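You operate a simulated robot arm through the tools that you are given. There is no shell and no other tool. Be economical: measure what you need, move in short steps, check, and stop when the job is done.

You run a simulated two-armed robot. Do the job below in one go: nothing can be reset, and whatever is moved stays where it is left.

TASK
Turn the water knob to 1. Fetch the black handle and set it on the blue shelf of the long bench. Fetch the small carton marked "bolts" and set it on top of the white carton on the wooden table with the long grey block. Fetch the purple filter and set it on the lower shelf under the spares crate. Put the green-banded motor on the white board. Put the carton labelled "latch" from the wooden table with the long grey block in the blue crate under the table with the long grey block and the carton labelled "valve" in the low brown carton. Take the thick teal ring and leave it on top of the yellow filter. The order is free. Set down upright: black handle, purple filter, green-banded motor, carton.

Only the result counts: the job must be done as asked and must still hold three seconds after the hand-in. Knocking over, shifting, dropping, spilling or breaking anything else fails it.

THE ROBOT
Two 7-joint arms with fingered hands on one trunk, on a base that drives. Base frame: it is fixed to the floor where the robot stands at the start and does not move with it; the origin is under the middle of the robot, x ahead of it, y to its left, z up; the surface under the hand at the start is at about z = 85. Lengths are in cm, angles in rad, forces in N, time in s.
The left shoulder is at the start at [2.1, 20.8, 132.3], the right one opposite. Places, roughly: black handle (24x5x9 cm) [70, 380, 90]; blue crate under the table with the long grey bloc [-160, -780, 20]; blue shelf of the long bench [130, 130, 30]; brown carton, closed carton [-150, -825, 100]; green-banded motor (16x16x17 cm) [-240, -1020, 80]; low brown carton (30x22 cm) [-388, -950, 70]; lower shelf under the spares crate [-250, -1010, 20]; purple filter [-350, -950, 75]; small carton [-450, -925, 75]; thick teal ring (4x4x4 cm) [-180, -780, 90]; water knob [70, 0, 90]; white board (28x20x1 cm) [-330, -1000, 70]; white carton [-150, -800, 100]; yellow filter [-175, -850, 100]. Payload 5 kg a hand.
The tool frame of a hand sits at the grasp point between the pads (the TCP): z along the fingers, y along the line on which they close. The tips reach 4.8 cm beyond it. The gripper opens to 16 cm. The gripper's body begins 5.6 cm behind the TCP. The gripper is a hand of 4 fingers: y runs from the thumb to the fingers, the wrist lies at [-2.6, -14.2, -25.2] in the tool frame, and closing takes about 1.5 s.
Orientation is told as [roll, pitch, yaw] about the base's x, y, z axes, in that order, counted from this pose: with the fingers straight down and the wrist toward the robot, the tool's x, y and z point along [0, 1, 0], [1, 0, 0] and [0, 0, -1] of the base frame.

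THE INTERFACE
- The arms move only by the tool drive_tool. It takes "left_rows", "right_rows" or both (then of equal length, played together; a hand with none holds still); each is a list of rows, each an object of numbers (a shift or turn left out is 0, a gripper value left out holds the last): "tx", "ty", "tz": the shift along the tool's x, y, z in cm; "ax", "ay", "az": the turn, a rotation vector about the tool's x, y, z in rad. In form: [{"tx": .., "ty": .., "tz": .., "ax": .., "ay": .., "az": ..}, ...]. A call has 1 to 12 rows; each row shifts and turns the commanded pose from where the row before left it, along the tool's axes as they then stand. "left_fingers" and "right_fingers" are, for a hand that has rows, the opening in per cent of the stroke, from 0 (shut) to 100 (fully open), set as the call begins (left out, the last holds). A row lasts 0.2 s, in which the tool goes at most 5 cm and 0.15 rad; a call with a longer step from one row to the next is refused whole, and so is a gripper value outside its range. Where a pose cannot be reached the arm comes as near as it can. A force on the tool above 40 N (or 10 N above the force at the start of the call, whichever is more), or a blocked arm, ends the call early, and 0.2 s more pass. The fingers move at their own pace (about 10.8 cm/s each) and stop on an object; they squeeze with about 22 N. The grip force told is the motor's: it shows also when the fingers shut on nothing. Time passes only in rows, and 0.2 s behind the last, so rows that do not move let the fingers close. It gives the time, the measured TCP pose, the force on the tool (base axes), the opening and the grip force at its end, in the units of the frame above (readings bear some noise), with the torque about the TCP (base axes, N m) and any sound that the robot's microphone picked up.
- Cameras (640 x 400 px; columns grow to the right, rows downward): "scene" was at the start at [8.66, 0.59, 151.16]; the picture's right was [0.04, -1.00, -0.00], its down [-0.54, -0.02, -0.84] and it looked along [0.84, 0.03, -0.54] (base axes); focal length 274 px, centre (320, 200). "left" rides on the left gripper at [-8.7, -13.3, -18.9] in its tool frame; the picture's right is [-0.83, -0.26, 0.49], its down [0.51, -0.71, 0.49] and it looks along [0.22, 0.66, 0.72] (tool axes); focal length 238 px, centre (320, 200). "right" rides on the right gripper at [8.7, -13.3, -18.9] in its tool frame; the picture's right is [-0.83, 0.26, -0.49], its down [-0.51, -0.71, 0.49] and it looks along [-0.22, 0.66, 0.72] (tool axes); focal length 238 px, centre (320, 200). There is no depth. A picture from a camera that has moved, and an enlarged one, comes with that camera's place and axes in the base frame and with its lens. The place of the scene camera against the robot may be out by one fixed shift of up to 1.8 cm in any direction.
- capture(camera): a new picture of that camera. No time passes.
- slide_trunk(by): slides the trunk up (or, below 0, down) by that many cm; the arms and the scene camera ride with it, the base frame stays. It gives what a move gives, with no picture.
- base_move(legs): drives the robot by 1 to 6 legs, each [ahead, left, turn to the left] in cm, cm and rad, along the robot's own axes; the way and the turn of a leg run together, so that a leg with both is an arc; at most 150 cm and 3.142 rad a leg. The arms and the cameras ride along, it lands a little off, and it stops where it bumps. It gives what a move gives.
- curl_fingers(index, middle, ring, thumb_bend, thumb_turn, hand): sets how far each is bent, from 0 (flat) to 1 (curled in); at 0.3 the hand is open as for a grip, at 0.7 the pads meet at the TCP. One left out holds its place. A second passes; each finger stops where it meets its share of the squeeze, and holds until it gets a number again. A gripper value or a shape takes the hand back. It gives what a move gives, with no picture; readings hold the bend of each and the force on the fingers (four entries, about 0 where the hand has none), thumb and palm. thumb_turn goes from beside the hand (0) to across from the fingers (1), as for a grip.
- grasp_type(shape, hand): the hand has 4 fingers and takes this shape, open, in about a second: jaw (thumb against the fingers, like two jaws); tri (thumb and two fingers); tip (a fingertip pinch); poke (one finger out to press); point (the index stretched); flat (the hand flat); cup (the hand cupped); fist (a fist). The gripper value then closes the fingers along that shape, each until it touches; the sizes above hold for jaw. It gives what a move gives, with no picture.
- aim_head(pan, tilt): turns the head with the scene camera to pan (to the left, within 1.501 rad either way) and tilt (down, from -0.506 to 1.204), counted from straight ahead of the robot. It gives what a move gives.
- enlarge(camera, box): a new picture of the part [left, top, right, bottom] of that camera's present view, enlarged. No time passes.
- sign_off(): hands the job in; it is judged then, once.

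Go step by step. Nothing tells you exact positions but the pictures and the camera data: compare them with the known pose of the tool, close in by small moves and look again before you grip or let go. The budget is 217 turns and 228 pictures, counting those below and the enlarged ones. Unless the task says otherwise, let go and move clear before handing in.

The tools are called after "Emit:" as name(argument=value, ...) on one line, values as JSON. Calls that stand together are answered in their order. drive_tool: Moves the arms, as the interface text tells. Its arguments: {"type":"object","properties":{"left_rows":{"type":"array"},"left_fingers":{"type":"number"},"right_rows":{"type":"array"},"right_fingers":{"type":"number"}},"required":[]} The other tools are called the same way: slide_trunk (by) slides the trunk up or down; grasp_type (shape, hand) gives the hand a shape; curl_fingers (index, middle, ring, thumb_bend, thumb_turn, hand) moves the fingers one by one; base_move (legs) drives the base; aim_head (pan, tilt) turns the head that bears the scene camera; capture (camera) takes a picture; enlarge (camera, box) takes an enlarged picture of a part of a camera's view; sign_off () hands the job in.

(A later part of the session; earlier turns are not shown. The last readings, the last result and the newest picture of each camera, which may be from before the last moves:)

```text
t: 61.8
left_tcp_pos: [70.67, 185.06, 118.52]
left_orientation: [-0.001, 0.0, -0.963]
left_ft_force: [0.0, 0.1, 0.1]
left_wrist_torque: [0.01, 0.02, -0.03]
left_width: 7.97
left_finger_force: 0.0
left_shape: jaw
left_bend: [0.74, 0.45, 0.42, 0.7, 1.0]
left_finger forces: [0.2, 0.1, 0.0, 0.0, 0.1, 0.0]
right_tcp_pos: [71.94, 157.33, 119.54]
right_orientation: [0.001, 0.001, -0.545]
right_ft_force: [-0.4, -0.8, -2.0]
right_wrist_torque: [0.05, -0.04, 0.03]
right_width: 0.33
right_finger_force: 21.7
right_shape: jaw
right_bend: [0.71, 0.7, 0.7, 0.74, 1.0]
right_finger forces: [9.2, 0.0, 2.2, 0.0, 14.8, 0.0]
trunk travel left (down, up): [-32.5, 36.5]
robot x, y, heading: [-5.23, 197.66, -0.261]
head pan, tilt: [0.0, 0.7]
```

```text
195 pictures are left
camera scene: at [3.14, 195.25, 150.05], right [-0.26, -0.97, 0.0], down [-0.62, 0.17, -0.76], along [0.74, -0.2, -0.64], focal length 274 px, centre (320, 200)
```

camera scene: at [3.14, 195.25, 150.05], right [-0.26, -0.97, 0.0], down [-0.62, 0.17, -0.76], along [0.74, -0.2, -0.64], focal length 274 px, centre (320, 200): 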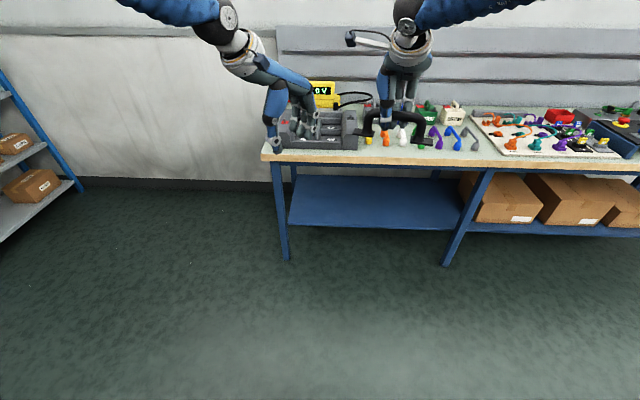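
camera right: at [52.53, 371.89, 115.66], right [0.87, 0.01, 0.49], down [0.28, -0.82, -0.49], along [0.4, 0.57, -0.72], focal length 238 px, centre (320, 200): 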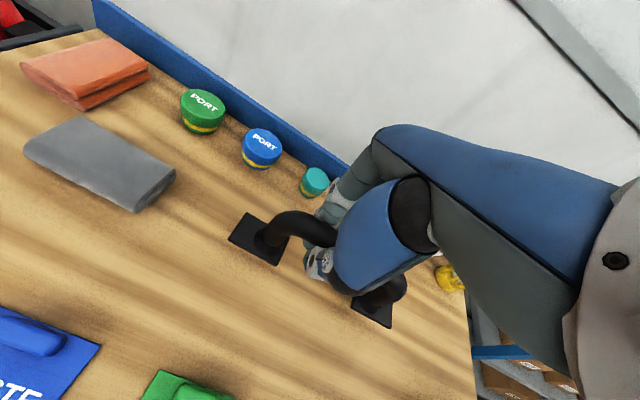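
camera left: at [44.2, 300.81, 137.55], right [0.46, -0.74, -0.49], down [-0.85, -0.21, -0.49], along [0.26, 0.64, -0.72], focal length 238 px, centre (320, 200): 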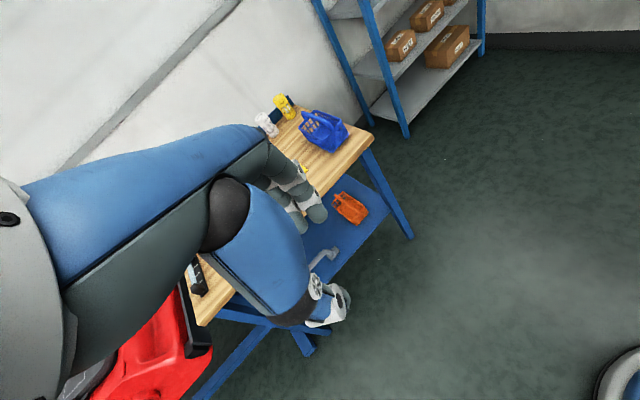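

The left section of the blue shelf is empty: legs near (123,186) and (90,84), shelf at about z≈30. I'll square up, lower the trunk here (clear of the bench), keep the left hand high, and lower the handle to just above shelf height.

Emit:
base_move(legs=[[0, 0, -0.05]])

Emit:
slide_trunk(by=-30)

Emit:
drive_tool(right_rows=[{"tx": -1, "ty": -1, "tz": 4, "az": -0.02}, {"tx": -1, "ty": -1, "tz": 4, "az": -0.02}, {"tx": -1, "ty": -1, "tz": 4, "az": -0.02}, {"tx": -1, "ty": -1, "tz": 4, "az": -0.02}, {"tx": -1, "ty": -1, "tz": 4, "az": -0.02}, {"tx": -1, "ty": -1, "tz": 4, "az": -0.02}, {"tx": -1, "ty": -1, "tz": 4, "az": -0.02}, {"tx": -1, "ty": -1, "tz": 4, "az": -0.02}, {"tx": -1, "ty": -1, "tz": 4, "az": -0.02}, {"tx": -1, "tz": 4, "az": -0.02}, {"tz": 4, "az": -0.02}], left_rows=[{"tz": -4, "ty": -2, "tx": -2}, {"tz": -4, "ty": -2, "tx": -2}, {"tz": -4, "ty": -2, "tx": -2}, {"tz": -4, "ty": -2, "tx": -2}, {"tz": -4, "ty": -2, "tx": -2}, {"tz": -4, "ty": -2, "tx": -2}, {"tz": -4}, {"tz": -2}, {}, {}, {}])

Emit:
capture(camera="scene")

Emit:
capture(camera="right")

```text
t: 62.6
left_tcp_pos: [69.86, 181.35, 118.58]
left_orientation: [0.001, 0.0, -1.012]
left_ft_force: [-0.1, -0.4, -0.6]
left_wrist_torque: [-0.03, 0.03, 0.0]
left_width: 8.01
left_finger_force: 0.1
left_shape: jaw
left_bend: [0.74, 0.45, 0.42, 0.7, 1.0]
left_finger forces: [0.0, 0.0, 0.0, 0.0, 0.0, 0.0]
right_tcp_pos: [69.67, 153.65, 119.45]
right_orientation: [-0.002, -0.002, -0.597]
right_ft_force: [-0.1, 0.1, -2.3]
right_wrist_torque: [0.04, -0.08, 0.03]
right_width: 0.3
right_finger_force: 21.7
right_shape: jaw
right_bend: [0.71, 0.7, 0.7, 0.74, 1.0]
right_finger forces: [9.3, 0.0, 2.2, 0.0, 14.7, 0.0]
trunk travel left (down, up): [-32.5, 36.5]
robot x, y, heading: [-4.78, 197.5, -0.314]
head pan, tilt: [0.0, 0.7]
```

```text
t: 65.6
left_tcp_pos: [69.86, 181.35, 88.57]
left_orientation: [0.001, 0.0, -1.01]
left_ft_force: [-0.2, 0.9, -0.4]
left_wrist_torque: [0.02, -0.01, 0.06]
left_width: 7.98
left_finger_force: 0.2
left_shape: jaw
left_bend: [0.74, 0.45, 0.42, 0.7, 1.0]
left_finger forces: [0.0, 0.0, 0.0, 0.0, 0.0, 0.1]
right_tcp_pos: [69.71, 153.73, 89.64]
right_orientation: [0.0, 0.0, -0.596]
right_ft_force: [-1.1, 0.3, -1.5]
right_wrist_torque: [0.06, 0.0, -0.01]
right_width: 0.31
right_finger_force: 22.0
right_shape: jaw
right_bend: [0.71, 0.7, 0.7, 0.74, 1.0]
right_finger forces: [9.2, 0.0, 2.2, 0.0, 14.8, 0.0]
trunk travel left (down, up): [-2.5, 66.5]
robot x, y, heading: [-4.7, 197.18, -0.309]
head pan, tilt: [0.0, 0.7]
```

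```text
t: 68.0
left_tcp_pos: [53.38, 185.07, 118.41]
left_orientation: [0.0, 0.001, -1.01]
left_ft_force: [0.5, -0.4, -0.4]
left_wrist_torque: [0.03, 0.06, 0.02]
left_width: 7.97
left_finger_force: 0.0
left_shape: jaw
left_bend: [0.74, 0.45, 0.42, 0.7, 1.0]
left_finger forces: [0.0, 0.1, 0.0, 0.0, 0.1, 0.1]
right_tcp_pos: [57.13, 149.16, 45.52]
right_orientation: [0.0, 0.0, -0.377]
right_ft_force: [1.7, -1.3, -0.7]
right_wrist_torque: [0.15, 0.14, 0.02]
right_width: 0.34
right_finger_force: 22.0
right_shape: jaw
right_bend: [0.71, 0.7, 0.7, 0.74, 1.0]
right_finger forces: [8.7, 0.0, 2.2, 0.0, 14.1, 0.1]
trunk travel left (down, up): [-2.5, 66.5]
robot x, y, heading: [-4.86, 197.88, -0.313]
head pan, tilt: [0.0, 0.7]
```

```text
194 pictures are left
camera scene: at [3.02, 194.8, 120.03], right [-0.31, -0.95, 0.0], down [-0.61, 0.2, -0.76], along [0.73, -0.23, -0.65], focal length 274 px, centre (320, 200)
```

scene: 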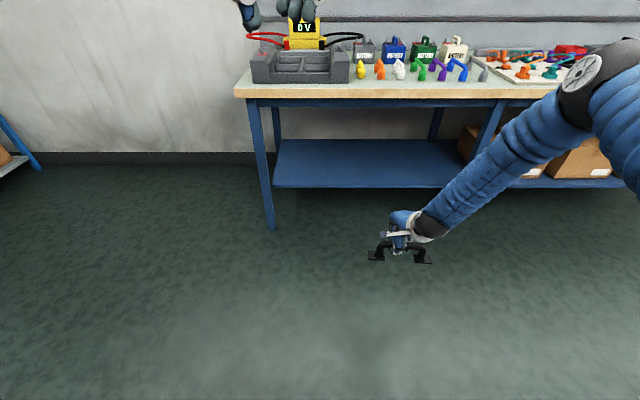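

```text
193 pictures are left
camera right: at [47.95, 162.06, 64.6], right [-0.07, -0.87, 0.49], down [-0.85, -0.21, -0.49], along [0.53, -0.44, -0.72], focal length 238 px, centre (320, 200)
```

right: 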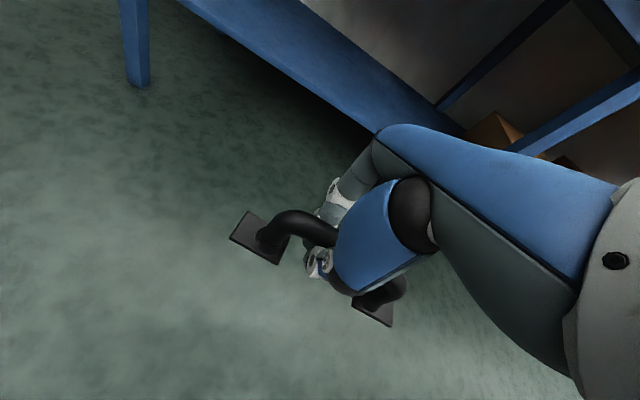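

The elbow stays high and out to the side. I need the shelf height more exactly, so I'll zoom in on both views.

Emit:
enlarge(camera="scene", box=[230, 80, 470, 240])

Emit:
enlarge(camera="right", box=[100, 0, 420, 200])

```text
2.50 times, centred on (350, 160) of scene
camera zoom: at [3.02, 194.8, 120.03], right [-0.31, -0.95, 0.0], down [-0.61, 0.2, -0.76], along [0.73, -0.23, -0.65], focal length 684 px, centre (245, 300)
```

zoom: 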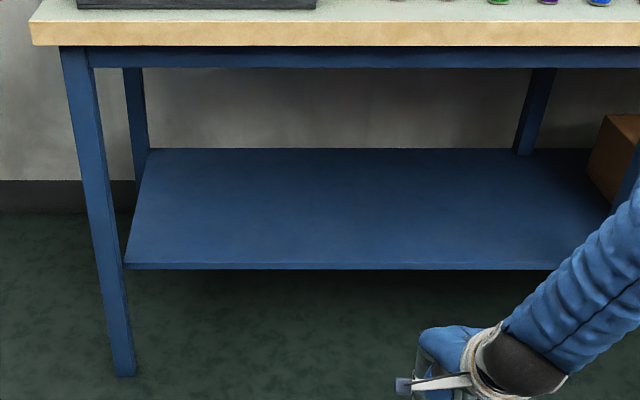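

```text
2.00 times, centred on (260, 100) of right
camera zoom: at [47.95, 162.06, 64.6], right [-0.07, -0.87, 0.49], down [-0.85, -0.21, -0.49], along [0.53, -0.44, -0.72], focal length 477 px, centre (440, 400)
```

zoom: 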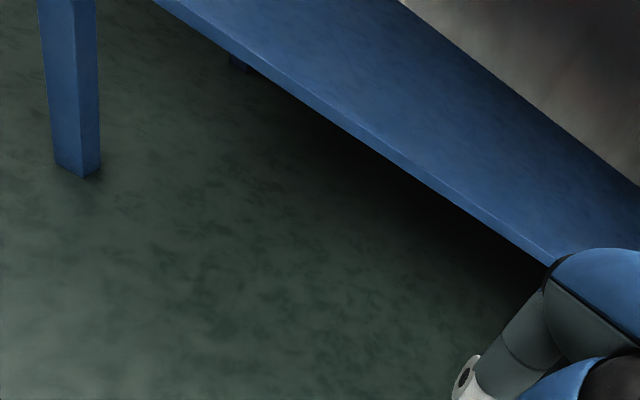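

Shelf estimated at z≈32, front edge ~124 cm ahead of the robot axis. Driving forward with the handle low, in two stages.

Emit:
base_move(legs=[[42, 0, 0]])

Emit:
capture(camera="scene")

Emit:
capture(camera="right")

```text
t: 70.6
left_tcp_pos: [93.4, 172.51, 118.51]
left_orientation: [0.0, 0.001, -1.009]
left_ft_force: [0.5, -0.2, 0.0]
left_wrist_torque: [0.03, 0.1, -0.05]
left_width: 7.98
left_finger_force: 0.1
left_shape: jaw
left_bend: [0.74, 0.45, 0.42, 0.7, 1.0]
left_finger forces: [0.0, 0.0, 0.1, 0.0, 0.0, 0.0]
right_tcp_pos: [97.21, 136.73, 45.58]
right_orientation: [-0.001, 0.003, -0.375]
right_ft_force: [0.6, -0.8, -3.5]
right_wrist_torque: [0.08, 0.01, -0.02]
right_width: 0.35
right_finger_force: 21.5
right_shape: jaw
right_bend: [0.71, 0.7, 0.7, 0.74, 1.0]
right_finger forces: [8.6, 0.0, 2.2, 0.0, 14.0, 0.0]
trunk travel left (down, up): [-2.5, 66.5]
robot x, y, heading: [35.48, 184.61, -0.31]
head pan, tilt: [0.0, 0.7]
```

```text
190 pictures are left
camera scene: at [42.97, 182.05, 120.03], right [-0.3, -0.95, 0.0], down [-0.61, 0.2, -0.76], along [0.73, -0.23, -0.65], focal length 274 px, centre (320, 200)
```

scene: 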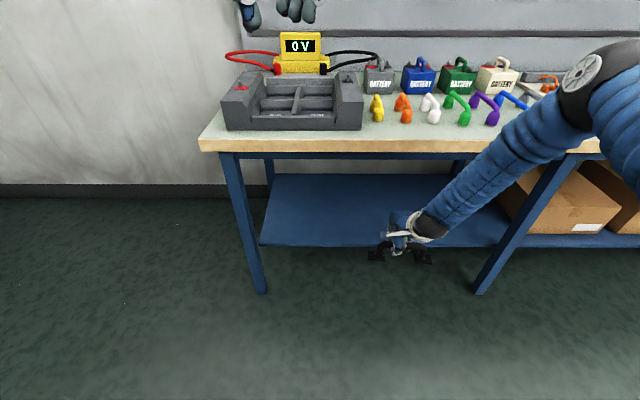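

```text
189 pictures are left
camera right: at [87.92, 149.48, 64.58], right [-0.06, -0.87, 0.49], down [-0.85, -0.21, -0.49], along [0.53, -0.44, -0.72], focal length 238 px, centre (320, 200)
```

right: 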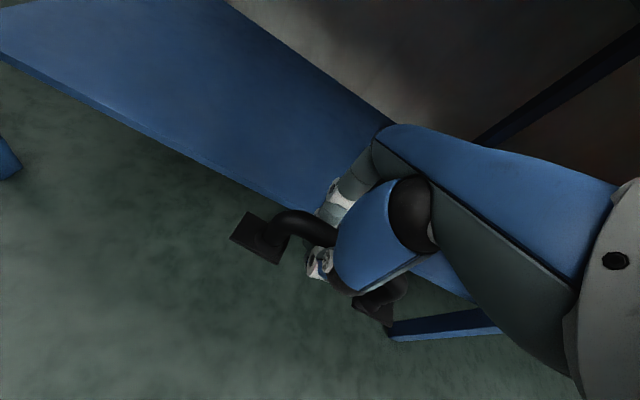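

The forearm could touch the slab edge if I drive closer, so I'll extend the arm forward instead, in small steps.

Emit:
drive_tool(right_rows=[{"ty": 3}, {"ty": 3}, {"ty": 3}, {"ty": 3}, {}])

Emit:
capture(camera="scene")

Emit:
capture(camera="right")

```text
t: 71.8
left_tcp_pos: [93.38, 172.49, 118.55]
left_orientation: [0.0, 0.002, -1.008]
left_ft_force: [0.6, 0.0, 0.7]
left_wrist_torque: [-0.01, -0.03, -0.01]
left_width: 7.96
left_finger_force: 0.1
left_shape: jaw
left_bend: [0.74, 0.45, 0.42, 0.7, 1.0]
left_finger forces: [0.0, 0.0, 0.0, 0.1, 0.0, 0.1]
right_tcp_pos: [108.35, 132.14, 45.56]
right_orientation: [0.0, 0.0, -0.373]
right_ft_force: [-0.1, 0.1, -2.4]
right_wrist_torque: [0.08, -0.02, -0.01]
right_width: 0.35
right_finger_force: 22.0
right_shape: jaw
right_bend: [0.71, 0.7, 0.7, 0.74, 1.0]
right_finger forces: [8.5, 0.1, 2.3, 0.0, 14.2, 0.0]
trunk travel left (down, up): [-2.5, 66.5]
robot x, y, heading: [35.06, 184.93, -0.311]
head pan, tilt: [0.0, 0.7]
```

```text
188 pictures are left
camera scene: at [42.9, 182.07, 120.04], right [-0.3, -0.95, 0.0], down [-0.61, 0.2, -0.76], along [0.73, -0.23, -0.64], focal length 274 px, centre (320, 200)
```

scene: 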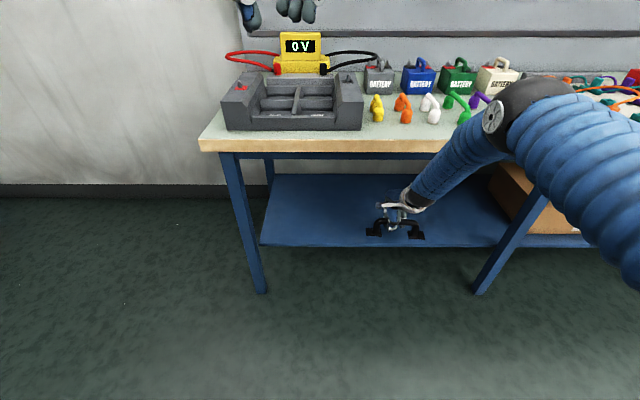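

```text
187 pictures are left
camera right: at [99.14, 145.1, 64.61], right [-0.06, -0.87, 0.49], down [-0.85, -0.21, -0.49], along [0.53, -0.44, -0.72], focal length 238 px, centre (320, 200)
```

right: 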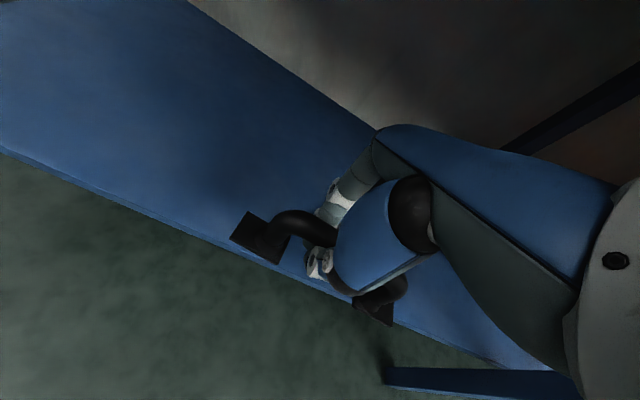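

Going in a further 6 cm with a small yaw correction.

Emit:
drive_tool(right_rows=[{"ty": 2, "az": -0.05}, {"ty": 2, "az": -0.05}, {"ty": 2}, {}])

Emit:
capture(camera="right")

Emit:
enlarge(camera="scene", box=[330, 80, 600, 270])

```text
t: 72.8
left_tcp_pos: [93.43, 172.54, 118.42]
left_orientation: [-0.001, 0.001, -1.009]
left_ft_force: [0.7, -0.4, 0.0]
left_wrist_torque: [0.03, -0.02, -0.04]
left_width: 8.0
left_finger_force: 0.0
left_shape: jaw
left_bend: [0.74, 0.45, 0.42, 0.7, 1.0]
left_finger forces: [0.0, 0.1, 0.1, 0.0, 0.0, 0.0]
right_tcp_pos: [114.02, 130.36, 45.63]
right_orientation: [0.001, 0.001, -0.274]
right_ft_force: [1.3, -0.1, -2.5]
right_wrist_torque: [0.06, 0.01, 0.01]
right_width: 0.33
right_finger_force: 22.3
right_shape: jaw
right_bend: [0.71, 0.7, 0.7, 0.74, 1.0]
right_finger forces: [8.5, 0.1, 2.1, 0.0, 14.3, 0.1]
trunk travel left (down, up): [-2.5, 66.5]
robot x, y, heading: [35.27, 184.83, -0.31]
head pan, tilt: [0.0, 0.7]
```

```text
186 pictures are left
camera right: at [103.55, 142.19, 64.62], right [0.02, -0.87, 0.49], down [-0.82, -0.3, -0.49], along [0.57, -0.39, -0.72], focal length 238 px, centre (320, 200)
```

right: 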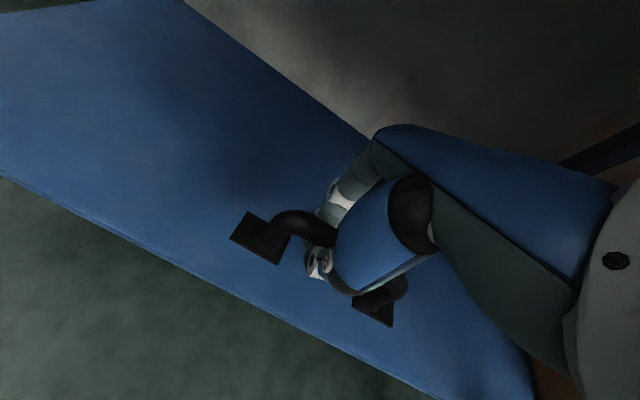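

```text
2.11 times, centred on (465, 175) of scene
camera zoom: at [42.91, 182.07, 120.04], right [-0.3, -0.95, 0.0], down [-0.61, 0.2, -0.76], along [0.73, -0.23, -0.64], focal length 576 px, centre (15, 253)
```

zoom: 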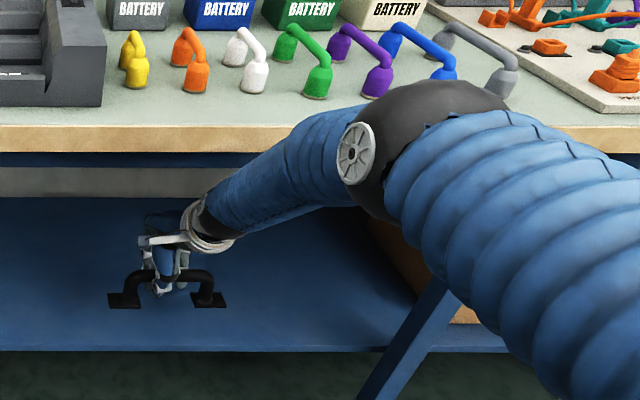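

Over the shelf now. Lowering gently and watching the force.

Emit:
drive_tool(right_rows=[{"tz": 1}, {"tz": 1}, {"tz": 1}, {"tz": 0.5}, {}])

Emit:
enlarge(camera="scene", box=[340, 170, 460, 260])

```text
t: 74.0
left_tcp_pos: [93.34, 172.43, 118.6]
left_orientation: [0.001, 0.002, -1.009]
left_ft_force: [1.1, 0.7, 0.9]
left_wrist_torque: [0.0, -0.02, 0.02]
left_width: 8.0
left_finger_force: 0.1
left_shape: jaw
left_bend: [0.74, 0.45, 0.42, 0.7, 1.0]
left_finger forces: [0.0, 0.0, 0.0, 0.0, 0.1, 0.0]
right_tcp_pos: [113.93, 130.36, 42.07]
right_orientation: [0.0, 0.0, -0.271]
right_ft_force: [-0.4, -0.9, -1.2]
right_wrist_torque: [0.07, 0.01, 0.03]
right_width: 0.34
right_finger_force: 21.8
right_shape: jaw
right_bend: [0.71, 0.7, 0.7, 0.74, 1.0]
right_finger forces: [8.5, 0.1, 2.2, 0.1, 14.2, 0.1]
trunk travel left (down, up): [-2.5, 66.5]
robot x, y, heading: [34.85, 184.69, -0.311]
head pan, tilt: [0.0, 0.7]
```

```text
4.44 times, centred on (400, 215) of scene
camera zoom: at [42.91, 182.08, 120.04], right [-0.3, -0.95, 0.0], down [-0.61, 0.2, -0.76], along [0.73, -0.23, -0.64], focal length 1216 px, centre (-36, 133)
```

zoom: 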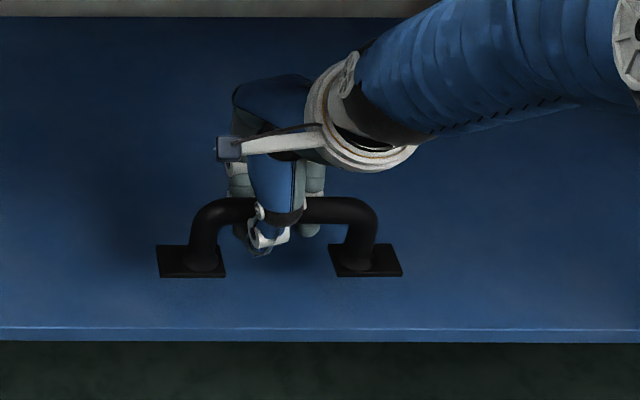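

Emit:
drive_tool(right_rows=[{"tz": 0.7}, {"tz": 0.7}, {"tz": 0.6}, {}])

Emit:
enlarge(camera="scene", box=[340, 170, 460, 260])

```text
t: 75.0
left_tcp_pos: [93.29, 172.45, 118.46]
left_orientation: [0.0, 0.001, -1.008]
left_ft_force: [0.6, 0.8, 0.0]
left_wrist_torque: [-0.02, -0.04, -0.01]
left_width: 7.96
left_finger_force: 0.1
left_shape: jaw
left_bend: [0.74, 0.45, 0.42, 0.7, 1.0]
left_finger forces: [0.1, 0.0, 0.1, 0.0, 0.0, 0.0]
right_tcp_pos: [114.12, 130.36, 40.06]
right_orientation: [0.0, 0.0, -0.273]
right_ft_force: [-1.0, -0.8, -3.0]
right_wrist_torque: [0.02, -0.01, 0.03]
right_width: 0.35
right_finger_force: 22.3
right_shape: jaw
right_bend: [0.71, 0.7, 0.7, 0.74, 1.0]
right_finger forces: [8.6, 0.1, 2.1, 0.1, 14.1, 0.0]
trunk travel left (down, up): [-2.5, 66.5]
robot x, y, heading: [35.29, 184.77, -0.31]
head pan, tilt: [0.0, 0.7]
```

```text
4.44 times, centred on (400, 215) of scene
camera zoom: at [42.91, 182.08, 120.04], right [-0.3, -0.95, 0.0], down [-0.61, 0.2, -0.76], along [0.73, -0.23, -0.64], focal length 1216 px, centre (-36, 133)
```

zoom: 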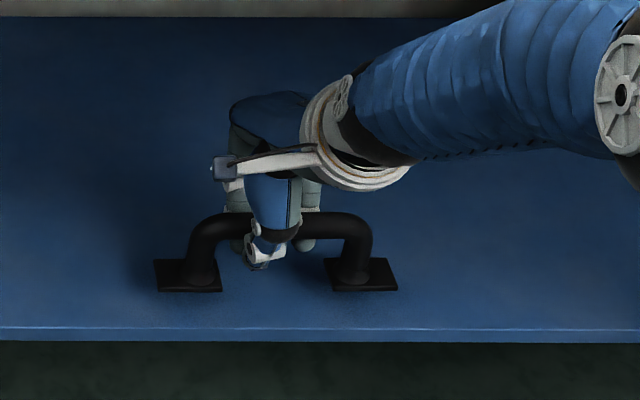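

Emit:
drive_tool(right_rows=[{"tz": 0.5}, {"tz": 0.5}, {"tz": 0.5}, {"tz": 0.5}, {}])

Emit:
enlarge(camera="scene", box=[340, 170, 460, 260])

```text
t: 76.2
left_tcp_pos: [93.34, 172.56, 118.55]
left_orientation: [0.002, -0.001, -1.009]
left_ft_force: [0.3, 0.3, 0.2]
left_wrist_torque: [0.03, -0.05, 0.02]
left_width: 7.99
left_finger_force: 0.0
left_shape: jaw
left_bend: [0.74, 0.45, 0.42, 0.7, 1.0]
left_finger forces: [0.1, 0.0, 0.0, 0.0, 0.0, 0.0]
right_tcp_pos: [113.97, 130.5, 38.08]
right_orientation: [0.0, 0.0, -0.272]
right_ft_force: [0.6, 0.3, -1.5]
right_wrist_torque: [0.06, -0.05, 0.02]
right_width: 0.34
right_finger_force: 21.7
right_shape: jaw
right_bend: [0.71, 0.7, 0.7, 0.74, 1.0]
right_finger forces: [8.4, 0.0, 2.2, 0.0, 14.1, 0.0]
trunk travel left (down, up): [-2.5, 66.5]
robot x, y, heading: [35.11, 184.82, -0.309]
head pan, tilt: [0.0, 0.7]
```

```text
4.44 times, centred on (400, 215) of scene
camera zoom: at [42.9, 182.08, 120.04], right [-0.3, -0.95, 0.0], down [-0.61, 0.2, -0.76], along [0.73, -0.23, -0.64], focal length 1216 px, centre (-36, 133)
```

zoom: 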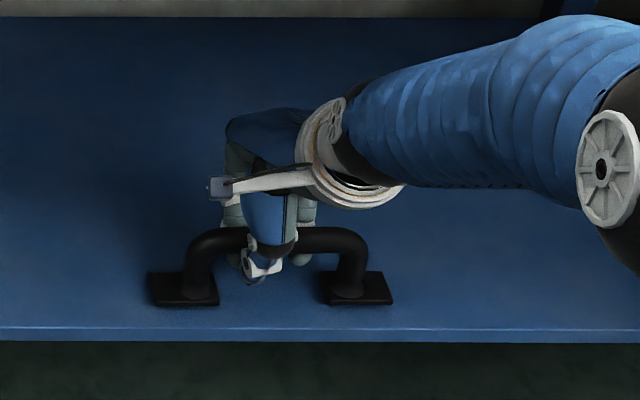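

Not yet in contact; I'll move 3 cm further inward for margin and keep lowering.

Emit:
drive_tool(right_rows=[{"ty": 1.5}, {"ty": 1.5}, {"tz": 0.5}, {"tz": 0.5}, {}])

Emit:
enlarge(camera="scene", box=[340, 140, 500, 260])

```text
t: 77.4
left_tcp_pos: [93.19, 172.51, 118.53]
left_orientation: [0.0, 0.0, -1.009]
left_ft_force: [0.2, 0.1, 0.1]
left_wrist_torque: [-0.03, -0.01, -0.05]
left_width: 7.98
left_finger_force: 0.1
left_shape: jaw
left_bend: [0.74, 0.45, 0.42, 0.7, 1.0]
left_finger forces: [0.1, 0.1, 0.1, 0.0, 0.0, 0.0]
right_tcp_pos: [115.29, 130.25, 37.65]
right_orientation: [0.0, 0.002, -0.273]
right_ft_force: [0.5, 0.4, -1.2]
right_wrist_torque: [0.04, 0.02, 0.01]
right_width: 0.35
right_finger_force: 22.1
right_shape: jaw
right_bend: [0.71, 0.7, 0.7, 0.74, 1.0]
right_finger forces: [7.1, 0.1, 2.0, 0.1, 13.4, 0.1]
right hand out of reach, approached as far as the arm can: row 2, 4
trunk travel left (down, up): [-2.5, 66.5]
robot x, y, heading: [34.63, 184.68, -0.307]
head pan, tilt: [0.0, 0.7]
```

```text
3.33 times, centred on (420, 200) of scene
camera zoom: at [42.91, 182.08, 120.04], right [-0.3, -0.95, 0.0], down [-0.61, 0.2, -0.76], along [0.73, -0.23, -0.64], focal length 912 px, centre (-13, 200)
```

zoom: 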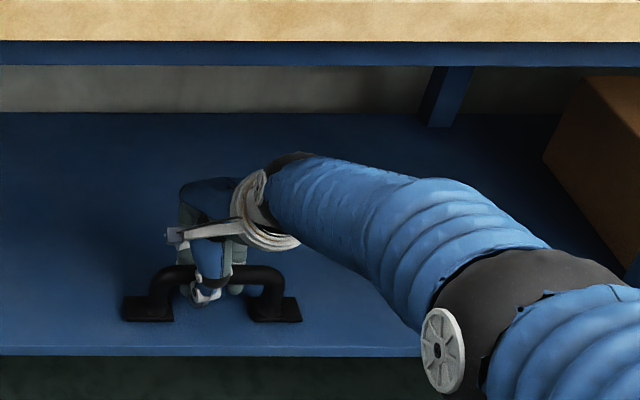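

At the arm's reach limit; I'll drive the base 5 cm forward.

Emit:
base_move(legs=[[4, 0, 0]])

Emit:
drive_tool(right_rows=[{"tz": 0.5}, {"tz": 0.5}, {"tz": 0.3}, {}])

Emit:
enlarge(camera="scene", box=[320, 140, 520, 280])

```text
t: 78.3
left_tcp_pos: [97.31, 171.34, 118.28]
left_orientation: [-0.001, 0.004, -1.006]
left_ft_force: [1.5, -0.4, -1.0]
left_wrist_torque: [0.02, 0.19, -0.02]
left_width: 7.97
left_finger_force: 0.2
left_shape: jaw
left_bend: [0.74, 0.45, 0.42, 0.7, 1.0]
left_finger forces: [0.0, 0.0, 0.0, 0.0, 0.1, 0.0]
right_tcp_pos: [119.09, 128.92, 37.48]
right_orientation: [0.0, 0.003, -0.273]
right_ft_force: [0.2, -0.1, -4.4]
right_wrist_torque: [0.13, -0.05, 0.01]
right_width: 0.34
right_finger_force: 22.2
right_shape: jaw
right_bend: [0.71, 0.7, 0.7, 0.74, 1.0]
right_finger forces: [7.1, 0.0, 2.0, 0.1, 13.3, 0.1]
trunk travel left (down, up): [-2.5, 66.5]
robot x, y, heading: [39.03, 183.4, -0.31]
head pan, tilt: [0.0, 0.7]
```

```text
t: 79.3
left_tcp_pos: [97.16, 171.38, 118.51]
left_orientation: [0.002, 0.001, -1.006]
left_ft_force: [0.4, 0.8, 0.7]
left_wrist_torque: [0.0, -0.01, 0.01]
left_width: 7.98
left_finger_force: 0.1
left_shape: jaw
left_bend: [0.74, 0.45, 0.42, 0.7, 1.0]
left_finger forces: [0.0, 0.1, 0.0, 0.0, 0.0, 0.1]
right_tcp_pos: [118.82, 129.22, 37.04]
right_orientation: [0.001, -0.001, -0.271]
right_ft_force: [0.6, -1.5, 2.1]
right_wrist_torque: [0.05, -0.02, -0.02]
right_width: 0.33
right_finger_force: 22.4
right_shape: jaw
right_bend: [0.71, 0.7, 0.7, 0.74, 1.0]
right_finger forces: [5.4, 0.0, 1.2, 0.0, 11.6, 0.0]
right hand out of reach, approached as far as the arm can: row 2
trunk travel left (down, up): [-2.5, 66.5]
robot x, y, heading: [39.08, 183.66, -0.303]
head pan, tilt: [0.0, 0.7]
```

```text
2.86 times, centred on (420, 210) of scene
camera zoom: at [46.69, 180.88, 120.05], right [-0.3, -0.95, 0.0], down [-0.61, 0.2, -0.76], along [0.73, -0.23, -0.64], focal length 782 px, centre (34, 171)
```

zoom: 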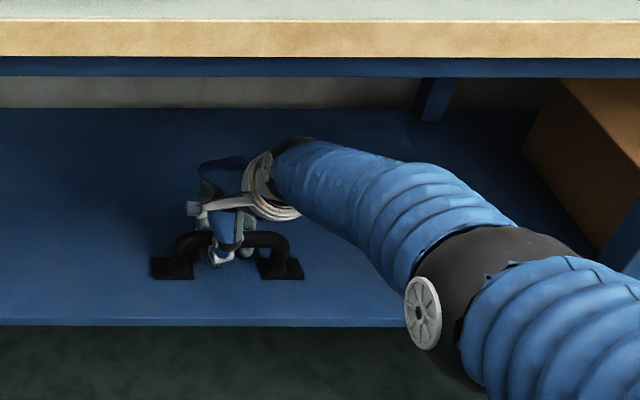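

Contact felt (force reversed sign). A little further down while easing back within reach.

Emit:
drive_tool(right_rows=[{"ty": -1.0, "tz": 0}, {"ty": -0.5, "tz": 0.3}, {}])

Emit:
enlarge(camera="scene", box=[350, 190, 450, 260])

Emit:
capture(camera="right")

```text
t: 80.1
left_tcp_pos: [97.05, 171.32, 118.52]
left_orientation: [-0.001, 0.002, -1.008]
left_ft_force: [0.6, 0.1, 0.4]
left_wrist_torque: [0.02, 0.0, 0.03]
left_width: 7.98
left_finger_force: 0.0
left_shape: jaw
left_bend: [0.74, 0.45, 0.42, 0.7, 1.0]
left_finger forces: [0.1, 0.0, 0.1, 0.1, 0.0, 0.1]
right_tcp_pos: [117.28, 129.55, 36.57]
right_orientation: [0.001, 0.003, -0.272]
right_ft_force: [-0.8, 0.8, -0.2]
right_wrist_torque: [0.02, 0.0, 0.0]
right_width: 0.29
right_finger_force: 22.2
right_shape: jaw
right_bend: [0.71, 0.7, 0.7, 0.74, 1.0]
right_finger forces: [0.8, 0.0, 0.4, 0.0, 0.9, 0.0]
trunk travel left (down, up): [-2.5, 66.5]
robot x, y, heading: [38.71, 183.96, -0.302]
head pan, tilt: [0.0, 0.7]
```

```text
5.71 times, centred on (400, 225) of scene
camera zoom: at [46.7, 180.88, 120.04], right [-0.3, -0.95, 0.0], down [-0.61, 0.2, -0.76], along [0.73, -0.23, -0.64], focal length 1564 px, centre (-137, 57)
```

zoom: 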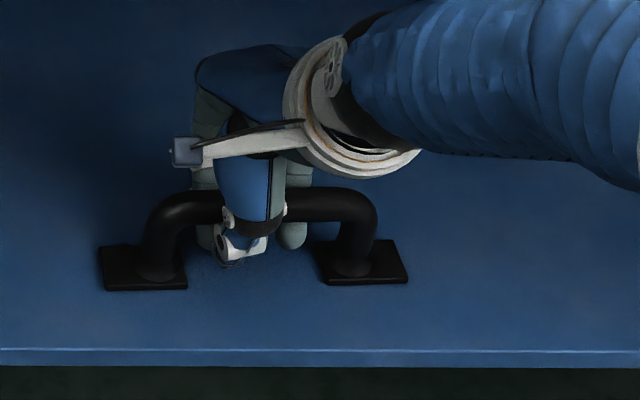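

```text
178 pictures are left
camera right: at [106.92, 141.41, 55.65], right [0.03, -0.87, 0.49], down [-0.82, -0.3, -0.49], along [0.57, -0.39, -0.72], focal length 238 px, centre (320, 200)
```

right: 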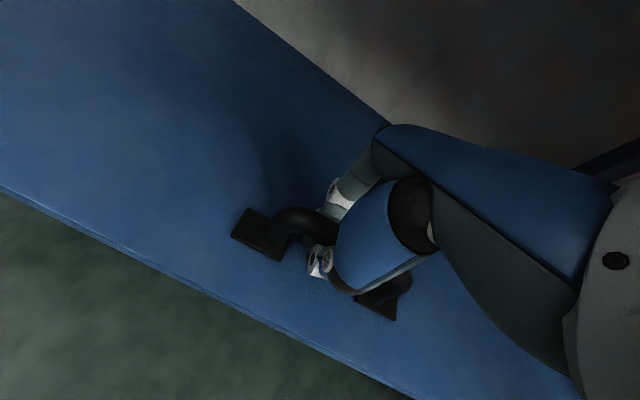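

The handle rests on the shelf and hangs free in the grip. Opening, then raising just over the bar.

Emit:
drive_tool(right_rows=[{}, {}, {}, {}, {}, {}, {"tz": -2}, {"tz": -2}, {"tz": -2}, {"tz": -2}, {"tz": -1}, {}], right_fingers=60)

Emit:
enlarge(camera="scene", box=[320, 140, 480, 260])

Emit:
capture(camera="right")

```text
t: 82.7
left_tcp_pos: [97.16, 171.37, 118.33]
left_orientation: [0.0, 0.004, -1.006]
left_ft_force: [-0.3, 0.3, 0.2]
left_wrist_torque: [0.0, 0.02, 0.01]
left_width: 8.0
left_finger_force: 0.1
left_shape: jaw
left_bend: [0.74, 0.45, 0.42, 0.7, 1.0]
left_finger forces: [0.1, 0.0, 0.0, 0.0, 0.0, 0.0]
right_tcp_pos: [117.07, 129.62, 45.14]
right_orientation: [0.001, 0.009, -0.272]
right_ft_force: [-0.7, 0.6, -0.3]
right_wrist_torque: [0.03, -0.01, -0.05]
right_width: 9.59
right_finger_force: 0.1
right_shape: jaw
right_bend: [0.73, 0.41, 0.38, 0.65, 1.0]
right_finger forces: [0.0, 0.1, 0.0, 0.0, 0.1, 0.0]
trunk travel left (down, up): [-2.5, 66.5]
robot x, y, heading: [38.91, 183.31, -0.306]
head pan, tilt: [0.0, 0.7]
```

```text
3.33 times, centred on (400, 200) of scene
camera zoom: at [46.74, 180.83, 120.0], right [-0.3, -0.95, 0.0], down [-0.61, 0.2, -0.76], along [0.73, -0.23, -0.65], focal length 912 px, centre (53, 200)
```

zoom: 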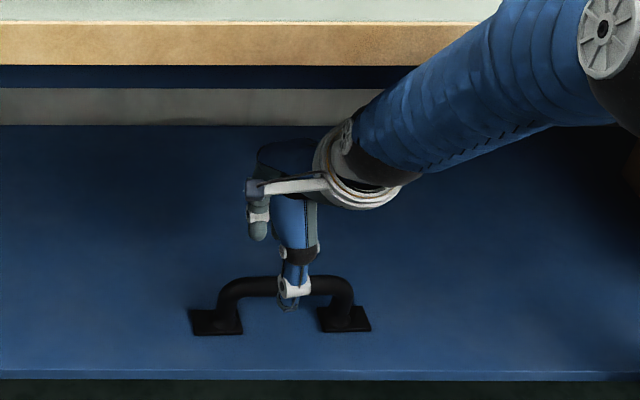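

```text
176 pictures are left
camera right: at [106.76, 141.5, 64.23], right [0.03, -0.87, 0.48], down [-0.82, -0.3, -0.49], along [0.57, -0.38, -0.73], focal length 238 px, centre (320, 200)
```

right: 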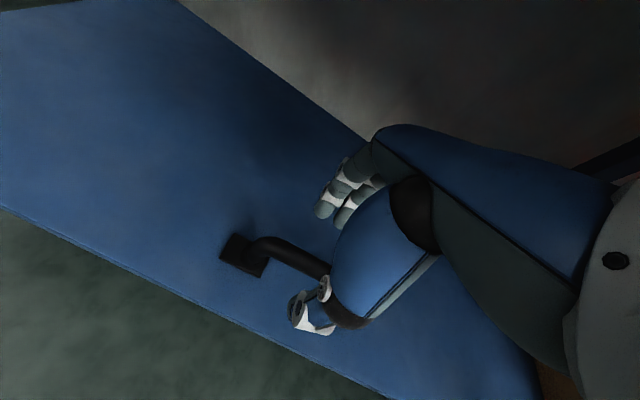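

The handle stands upright on the shelf. Withdrawing the hand, then backing off.

Emit:
drive_tool(right_rows=[{"tz": -1}, {"ty": -3, "tz": -0.5}, {"ty": -3}, {"ty": -4}, {"ty": -4}, {}])

Emit:
base_move(legs=[[-50, 0, 0]])

Emit:
capture(camera="scene")

```text
t: 84.1
left_tcp_pos: [97.24, 171.45, 118.32]
left_orientation: [0.001, 0.002, -1.006]
left_ft_force: [-0.5, 0.0, -0.5]
left_wrist_torque: [0.0, 0.04, -0.03]
left_width: 7.97
left_finger_force: 0.2
left_shape: jaw
left_bend: [0.74, 0.45, 0.42, 0.7, 1.0]
left_finger forces: [0.0, 0.1, 0.1, 0.1, 0.0, 0.1]
right_tcp_pos: [103.81, 133.35, 47.16]
right_orientation: [0.001, 0.001, -0.272]
right_ft_force: [0.3, 0.4, -0.2]
right_wrist_torque: [0.01, -0.04, -0.04]
right_width: 9.62
right_finger_force: 0.1
right_shape: jaw
right_bend: [0.73, 0.41, 0.38, 0.65, 1.0]
right_finger forces: [0.1, 0.0, 0.0, 0.0, 0.1, 0.0]
trunk travel left (down, up): [-2.5, 66.5]
robot x, y, heading: [38.98, 183.66, -0.311]
head pan, tilt: [0.0, 0.7]
```

```text
t: 87.0
left_tcp_pos: [49.09, 186.72, 118.41]
left_orientation: [0.0, 0.002, -1.005]
left_ft_force: [-1.1, 0.3, 0.4]
left_wrist_torque: [-0.02, -0.08, 0.07]
left_width: 7.99
left_finger_force: 0.0
left_shape: jaw
left_bend: [0.74, 0.45, 0.42, 0.7, 1.0]
left_finger forces: [0.1, 0.0, 0.1, 0.0, 0.0, 0.1]
right_tcp_pos: [55.88, 148.78, 47.07]
right_orientation: [0.0, 0.002, -0.272]
right_ft_force: [-0.5, 0.1, 1.2]
right_wrist_torque: [-0.03, -0.01, 0.0]
right_width: 9.58
right_finger_force: 0.1
right_shape: jaw
right_bend: [0.73, 0.41, 0.38, 0.65, 1.0]
right_finger forces: [0.0, 0.0, 0.1, 0.1, 0.0, 0.0]
trunk travel left (down, up): [-2.5, 66.5]
robot x, y, heading: [-9.44, 198.79, -0.305]
head pan, tilt: [0.0, 0.7]
```

```text
175 pictures are left
camera scene: at [-1.52, 196.2, 120.05], right [-0.3, -0.95, 0.0], down [-0.61, 0.19, -0.77], along [0.73, -0.23, -0.64], focal length 274 px, centre (320, 200)
```

scene: 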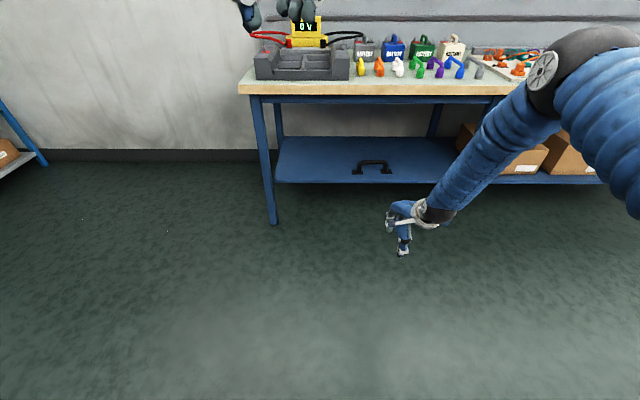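

Handle is placed. Now I'll raise the trunk and arms to travel height, then drive along the wall row (heading ≈ −1.865) toward the far tables.

Emit:
slide_trunk(by=30)

Emit:
drive_tool(right_rows=[{"tz": -4, "ty": -1}, {"tz": -5, "ty": -1}, {"tz": -5, "ty": -1}, {"tz": -5, "ty": -1}, {"tz": -5}, {"tz": -5}, {"tz": -5}, {"tz": -5}, {"tz": -4}], left_rows=[{"tz": 4}, {"tz": 4}, {"tz": 4}, {"tz": 4}, {"tz": 4}, {"tz": 4}, {"tz": 2, "az": -0.14}, {"az": -0.14}, {"az": -0.14}])

Emit:
base_move(legs=[[0, 0, -1.555], [150, 0, 0], [150, 0, 0], [150, 0, 0], [150, 0, 0], [150, 0, 0]])

Emit:
aim_head(pan=0.2, tilt=0.25)

Emit:
capture(camera="scene")

```text
t: 90.0
left_tcp_pos: [49.1, 186.64, 148.48]
left_orientation: [0.0, 0.001, -1.004]
left_ft_force: [-0.5, 0.0, 0.3]
left_wrist_torque: [-0.02, -0.01, 0.0]
left_width: 7.98
left_finger_force: 0.1
left_shape: jaw
left_bend: [0.74, 0.45, 0.42, 0.7, 1.0]
left_finger forces: [0.0, 0.0, 0.0, 0.0, 0.1, 0.0]
right_tcp_pos: [55.83, 148.8, 77.08]
right_orientation: [0.001, 0.001, -0.269]
right_ft_force: [-0.1, 0.0, -0.5]
right_wrist_torque: [-0.05, -0.02, 0.0]
right_width: 9.62
right_finger_force: 0.0
right_shape: jaw
right_bend: [0.73, 0.41, 0.38, 0.65, 1.0]
right_finger forces: [0.0, 0.2, 0.0, 0.0, 0.0, 0.0]
trunk travel left (down, up): [-32.5, 36.5]
robot x, y, heading: [-9.26, 198.74, -0.305]
head pan, tilt: [0.0, 0.7]
```

```text
refused: row 2 steps farther than a row can; nothing moved
```

```text
t: 129.5
left_tcp_pos: [-237.13, -580.81, 148.48]
left_orientation: [0.0, 0.0, -2.55]
left_ft_force: [-0.6, 0.3, -1.3]
left_wrist_torque: [0.01, -0.01, -0.01]
left_width: 7.96
left_finger_force: 0.1
left_shape: jaw
left_bend: [0.74, 0.45, 0.42, 0.7, 1.0]
left_finger forces: [0.1, 0.1, 0.1, 0.0, 0.0, 0.0]
right_tcp_pos: [-274.9, -588.73, 77.23]
right_orientation: [0.0, 0.001, -1.816]
right_ft_force: [1.0, 0.5, -1.0]
right_wrist_torque: [0.01, 0.0, 0.0]
right_width: 9.59
right_finger_force: 0.1
right_shape: jaw
right_bend: [0.73, 0.41, 0.38, 0.65, 1.0]
right_finger forces: [0.0, 0.1, 0.1, 0.0, 0.0, 0.0]
trunk travel left (down, up): [-32.5, 36.5]
robot x, y, heading: [-226.9, -522.03, -1.851]
head pan, tilt: [0.0, 0.7]
```

```text
t: 130.4
left_tcp_pos: [-237.17, -580.8, 148.54]
left_orientation: [-0.002, 0.002, -2.551]
left_ft_force: [0.4, -0.1, -0.1]
left_wrist_torque: [-0.01, 0.01, -0.02]
left_width: 7.95
left_finger_force: 0.0
left_shape: jaw
left_bend: [0.74, 0.45, 0.42, 0.7, 1.0]
left_finger forces: [0.0, 0.1, 0.1, 0.1, 0.1, 0.0]
right_tcp_pos: [-274.87, -588.69, 77.21]
right_orientation: [0.0, 0.004, -1.814]
right_ft_force: [-0.8, -0.5, -0.2]
right_wrist_torque: [-0.01, 0.03, 0.0]
right_width: 9.62
right_finger_force: 0.1
right_shape: jaw
right_bend: [0.73, 0.41, 0.38, 0.65, 1.0]
right_finger forces: [0.1, 0.0, 0.0, 0.0, 0.1, 0.0]
trunk travel left (down, up): [-32.5, 36.5]
robot x, y, heading: [-226.36, -522.65, -1.85]
head pan, tilt: [0.201, 0.25]
```

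```text
174 pictures are left
camera scene: at [-229.02, -532.3, 154.12], right [-1.0, 0.08, 0.0], down [0.02, 0.25, -0.97], along [-0.08, -0.97, -0.25], focal length 274 px, centre (320, 200)
```

scene: 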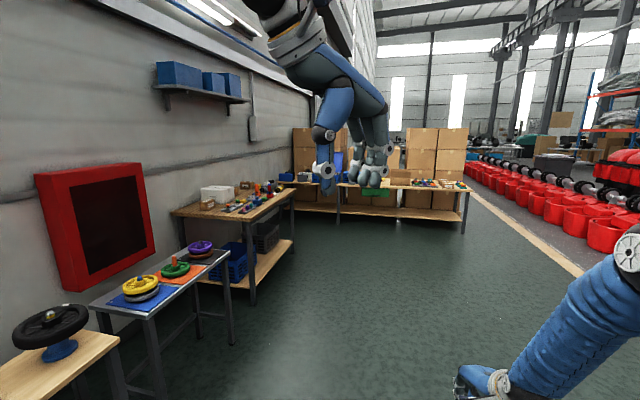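

The wooden table with the crate under it is ahead-left. I'll fix the arm heights, drive level with that table, and turn to face it.

Emit:
drive_tool(right_rows=[{"tz": -4.8}, {"tz": -4.8}, {"tz": -4.8}, {"tz": -4.8}, {"tz": -4.8}, {"tz": -4.8}, {"tz": -4.8}, {"tz": -4.8}, {"tz": -4.8}], left_rows=[{"tz": 3, "az": -0.14}, {"tz": 3, "az": -0.14}, {"tz": 3, "az": -0.14}, {"tz": 3, "az": -0.14}, {"tz": 3, "az": -0.14}, {"tz": 3}, {"tz": 2}, {"tz": 2}, {"tz": 2}])

Emit:
base_move(legs=[[130, 0, 0], [125, 0, 0], [0, 0, 1.556]])

Emit:
aim_head(pan=0, tilt=0.5)

Emit:
capture(camera="scene")

```text
t: 132.4
left_tcp_pos: [-237.05, -580.75, 124.47]
left_orientation: [0.001, -0.001, -1.848]
left_ft_force: [0.1, -0.3, 0.6]
left_wrist_torque: [-0.08, -0.01, 0.02]
left_width: 7.98
left_finger_force: 0.0
left_shape: jaw
left_bend: [0.74, 0.45, 0.42, 0.7, 1.0]
left_finger forces: [0.1, 0.0, 0.0, 0.1, 0.0, 0.0]
right_tcp_pos: [-274.9, -588.54, 120.42]
right_orientation: [0.0, 0.004, -1.816]
right_ft_force: [0.0, 0.8, -1.9]
right_wrist_torque: [-0.16, 0.04, -0.05]
right_width: 9.63
right_finger_force: 0.0
right_shape: jaw
right_bend: [0.73, 0.41, 0.38, 0.65, 1.0]
right_finger forces: [0.0, 0.0, 0.0, 0.0, 0.0, 0.1]
trunk travel left (down, up): [-32.5, 36.5]
robot x, y, heading: [-226.6, -521.94, -1.848]
head pan, tilt: [0.201, 0.25]
```

```text
t: 148.7
left_tcp_pos: [-239.58, -778.23, 124.42]
left_orientation: [0.0, 0.004, -0.287]
left_ft_force: [-0.1, 0.7, -1.6]
left_wrist_torque: [-0.01, 0.01, 0.0]
left_width: 7.97
left_finger_force: 0.1
left_shape: jaw
left_bend: [0.74, 0.45, 0.42, 0.7, 1.0]
left_finger forces: [0.0, 0.0, 0.0, 0.0, 0.2, 0.0]
right_tcp_pos: [-231.93, -816.05, 120.4]
right_orientation: [0.0, 0.002, -0.251]
right_ft_force: [0.5, -0.6, -0.4]
right_wrist_torque: [0.01, 0.01, -0.02]
right_width: 9.59
right_finger_force: 0.0
right_shape: jaw
right_bend: [0.73, 0.41, 0.38, 0.65, 1.0]
right_finger forces: [0.0, 0.1, 0.1, 0.0, 0.1, 0.0]
trunk travel left (down, up): [-32.5, 36.5]
robot x, y, heading: [-297.84, -767.19, -0.288]
head pan, tilt: [0.201, 0.25]
```

```text
t: 149.5
left_tcp_pos: [-239.57, -778.18, 124.32]
left_orientation: [0.0, 0.002, -0.287]
left_ft_force: [1.1, -0.6, 0.6]
left_wrist_torque: [0.01, 0.05, -0.02]
left_width: 7.96
left_finger_force: 0.1
left_shape: jaw
left_bend: [0.74, 0.45, 0.42, 0.7, 1.0]
left_finger forces: [0.0, 0.1, 0.0, 0.0, 0.0, 0.0]
right_tcp_pos: [-231.88, -816.01, 120.42]
right_orientation: [-0.001, 0.001, -0.252]
right_ft_force: [-0.3, 0.2, 0.6]
right_wrist_torque: [-0.01, 0.0, -0.01]
right_width: 9.57
right_finger_force: 0.0
right_shape: jaw
right_bend: [0.73, 0.41, 0.38, 0.65, 1.0]
right_finger forces: [0.0, 0.0, 0.0, 0.0, 0.0, 0.0]
trunk travel left (down, up): [-32.5, 36.5]
robot x, y, heading: [-298.28, -767.44, -0.282]
head pan, tilt: [0.0, 0.499]
```

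```text
173 pictures are left
camera scene: at [-289.68, -769.92, 151.82], right [-0.28, -0.96, 0.0], down [-0.46, 0.14, -0.88], along [0.84, -0.25, -0.48], focal length 274 px, centre (320, 200)
```

scene: 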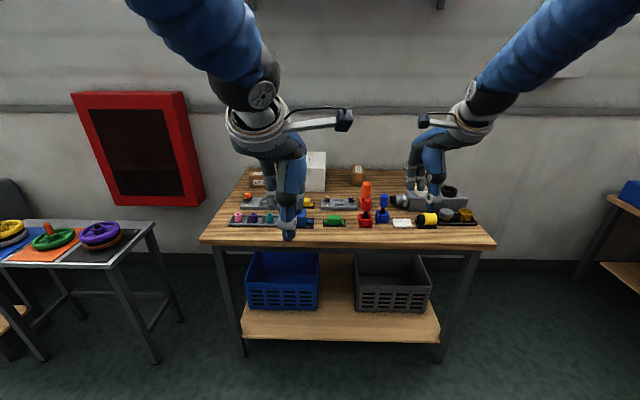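

Facing the table. The left hand hides the left part; I'll zoom in on the table and use the hand cameras.

Emit:
enlarge(camera="scene", box=[190, 130, 510, 330])

Emit:
capture(camera="left")

Emit:
capture(camera="right")

```text
2.00 times, centred on (350, 230) of scene
camera zoom: at [-289.68, -769.92, 151.82], right [-0.28, -0.96, 0.0], down [-0.46, 0.14, -0.88], along [0.84, -0.25, -0.48], focal length 547 px, centre (260, 140)
```

zoom: 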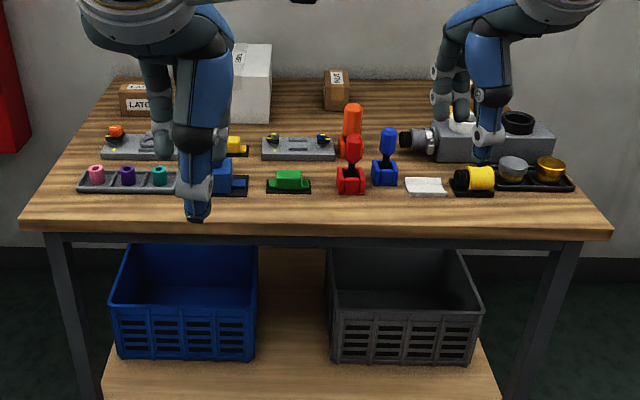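

```text
171 pictures are left
camera left: at [-254.73, -782.75, 143.45], right [-0.48, -0.73, -0.49], down [-0.54, 0.69, -0.49], along [0.69, 0.03, -0.72], focal length 238 px, centre (320, 200)
```

left: 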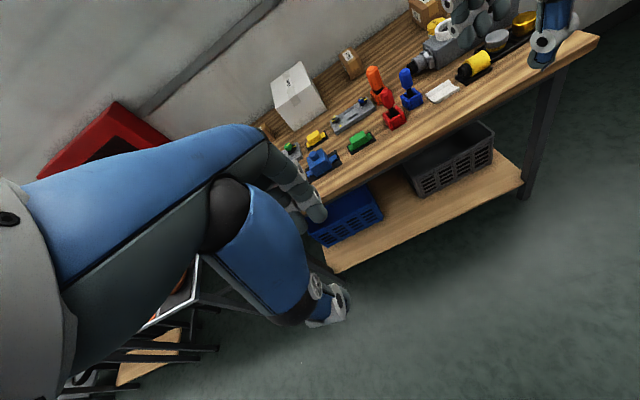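

```text
170 pictures are left
camera right: at [-242.6, -804.44, 139.48], right [0.04, -0.87, 0.49], down [-0.81, -0.31, -0.49], along [0.58, -0.37, -0.72], focal length 238 px, centre (320, 200)
```

right: 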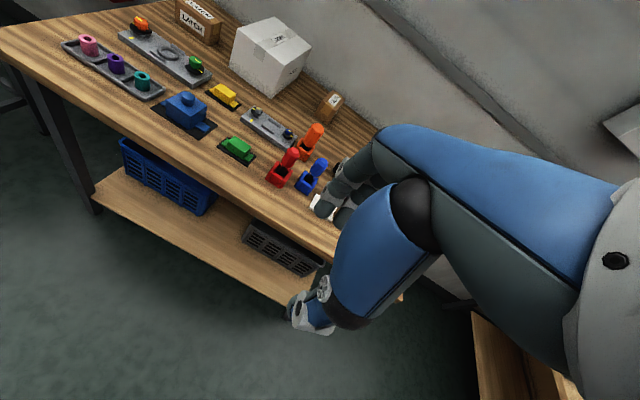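

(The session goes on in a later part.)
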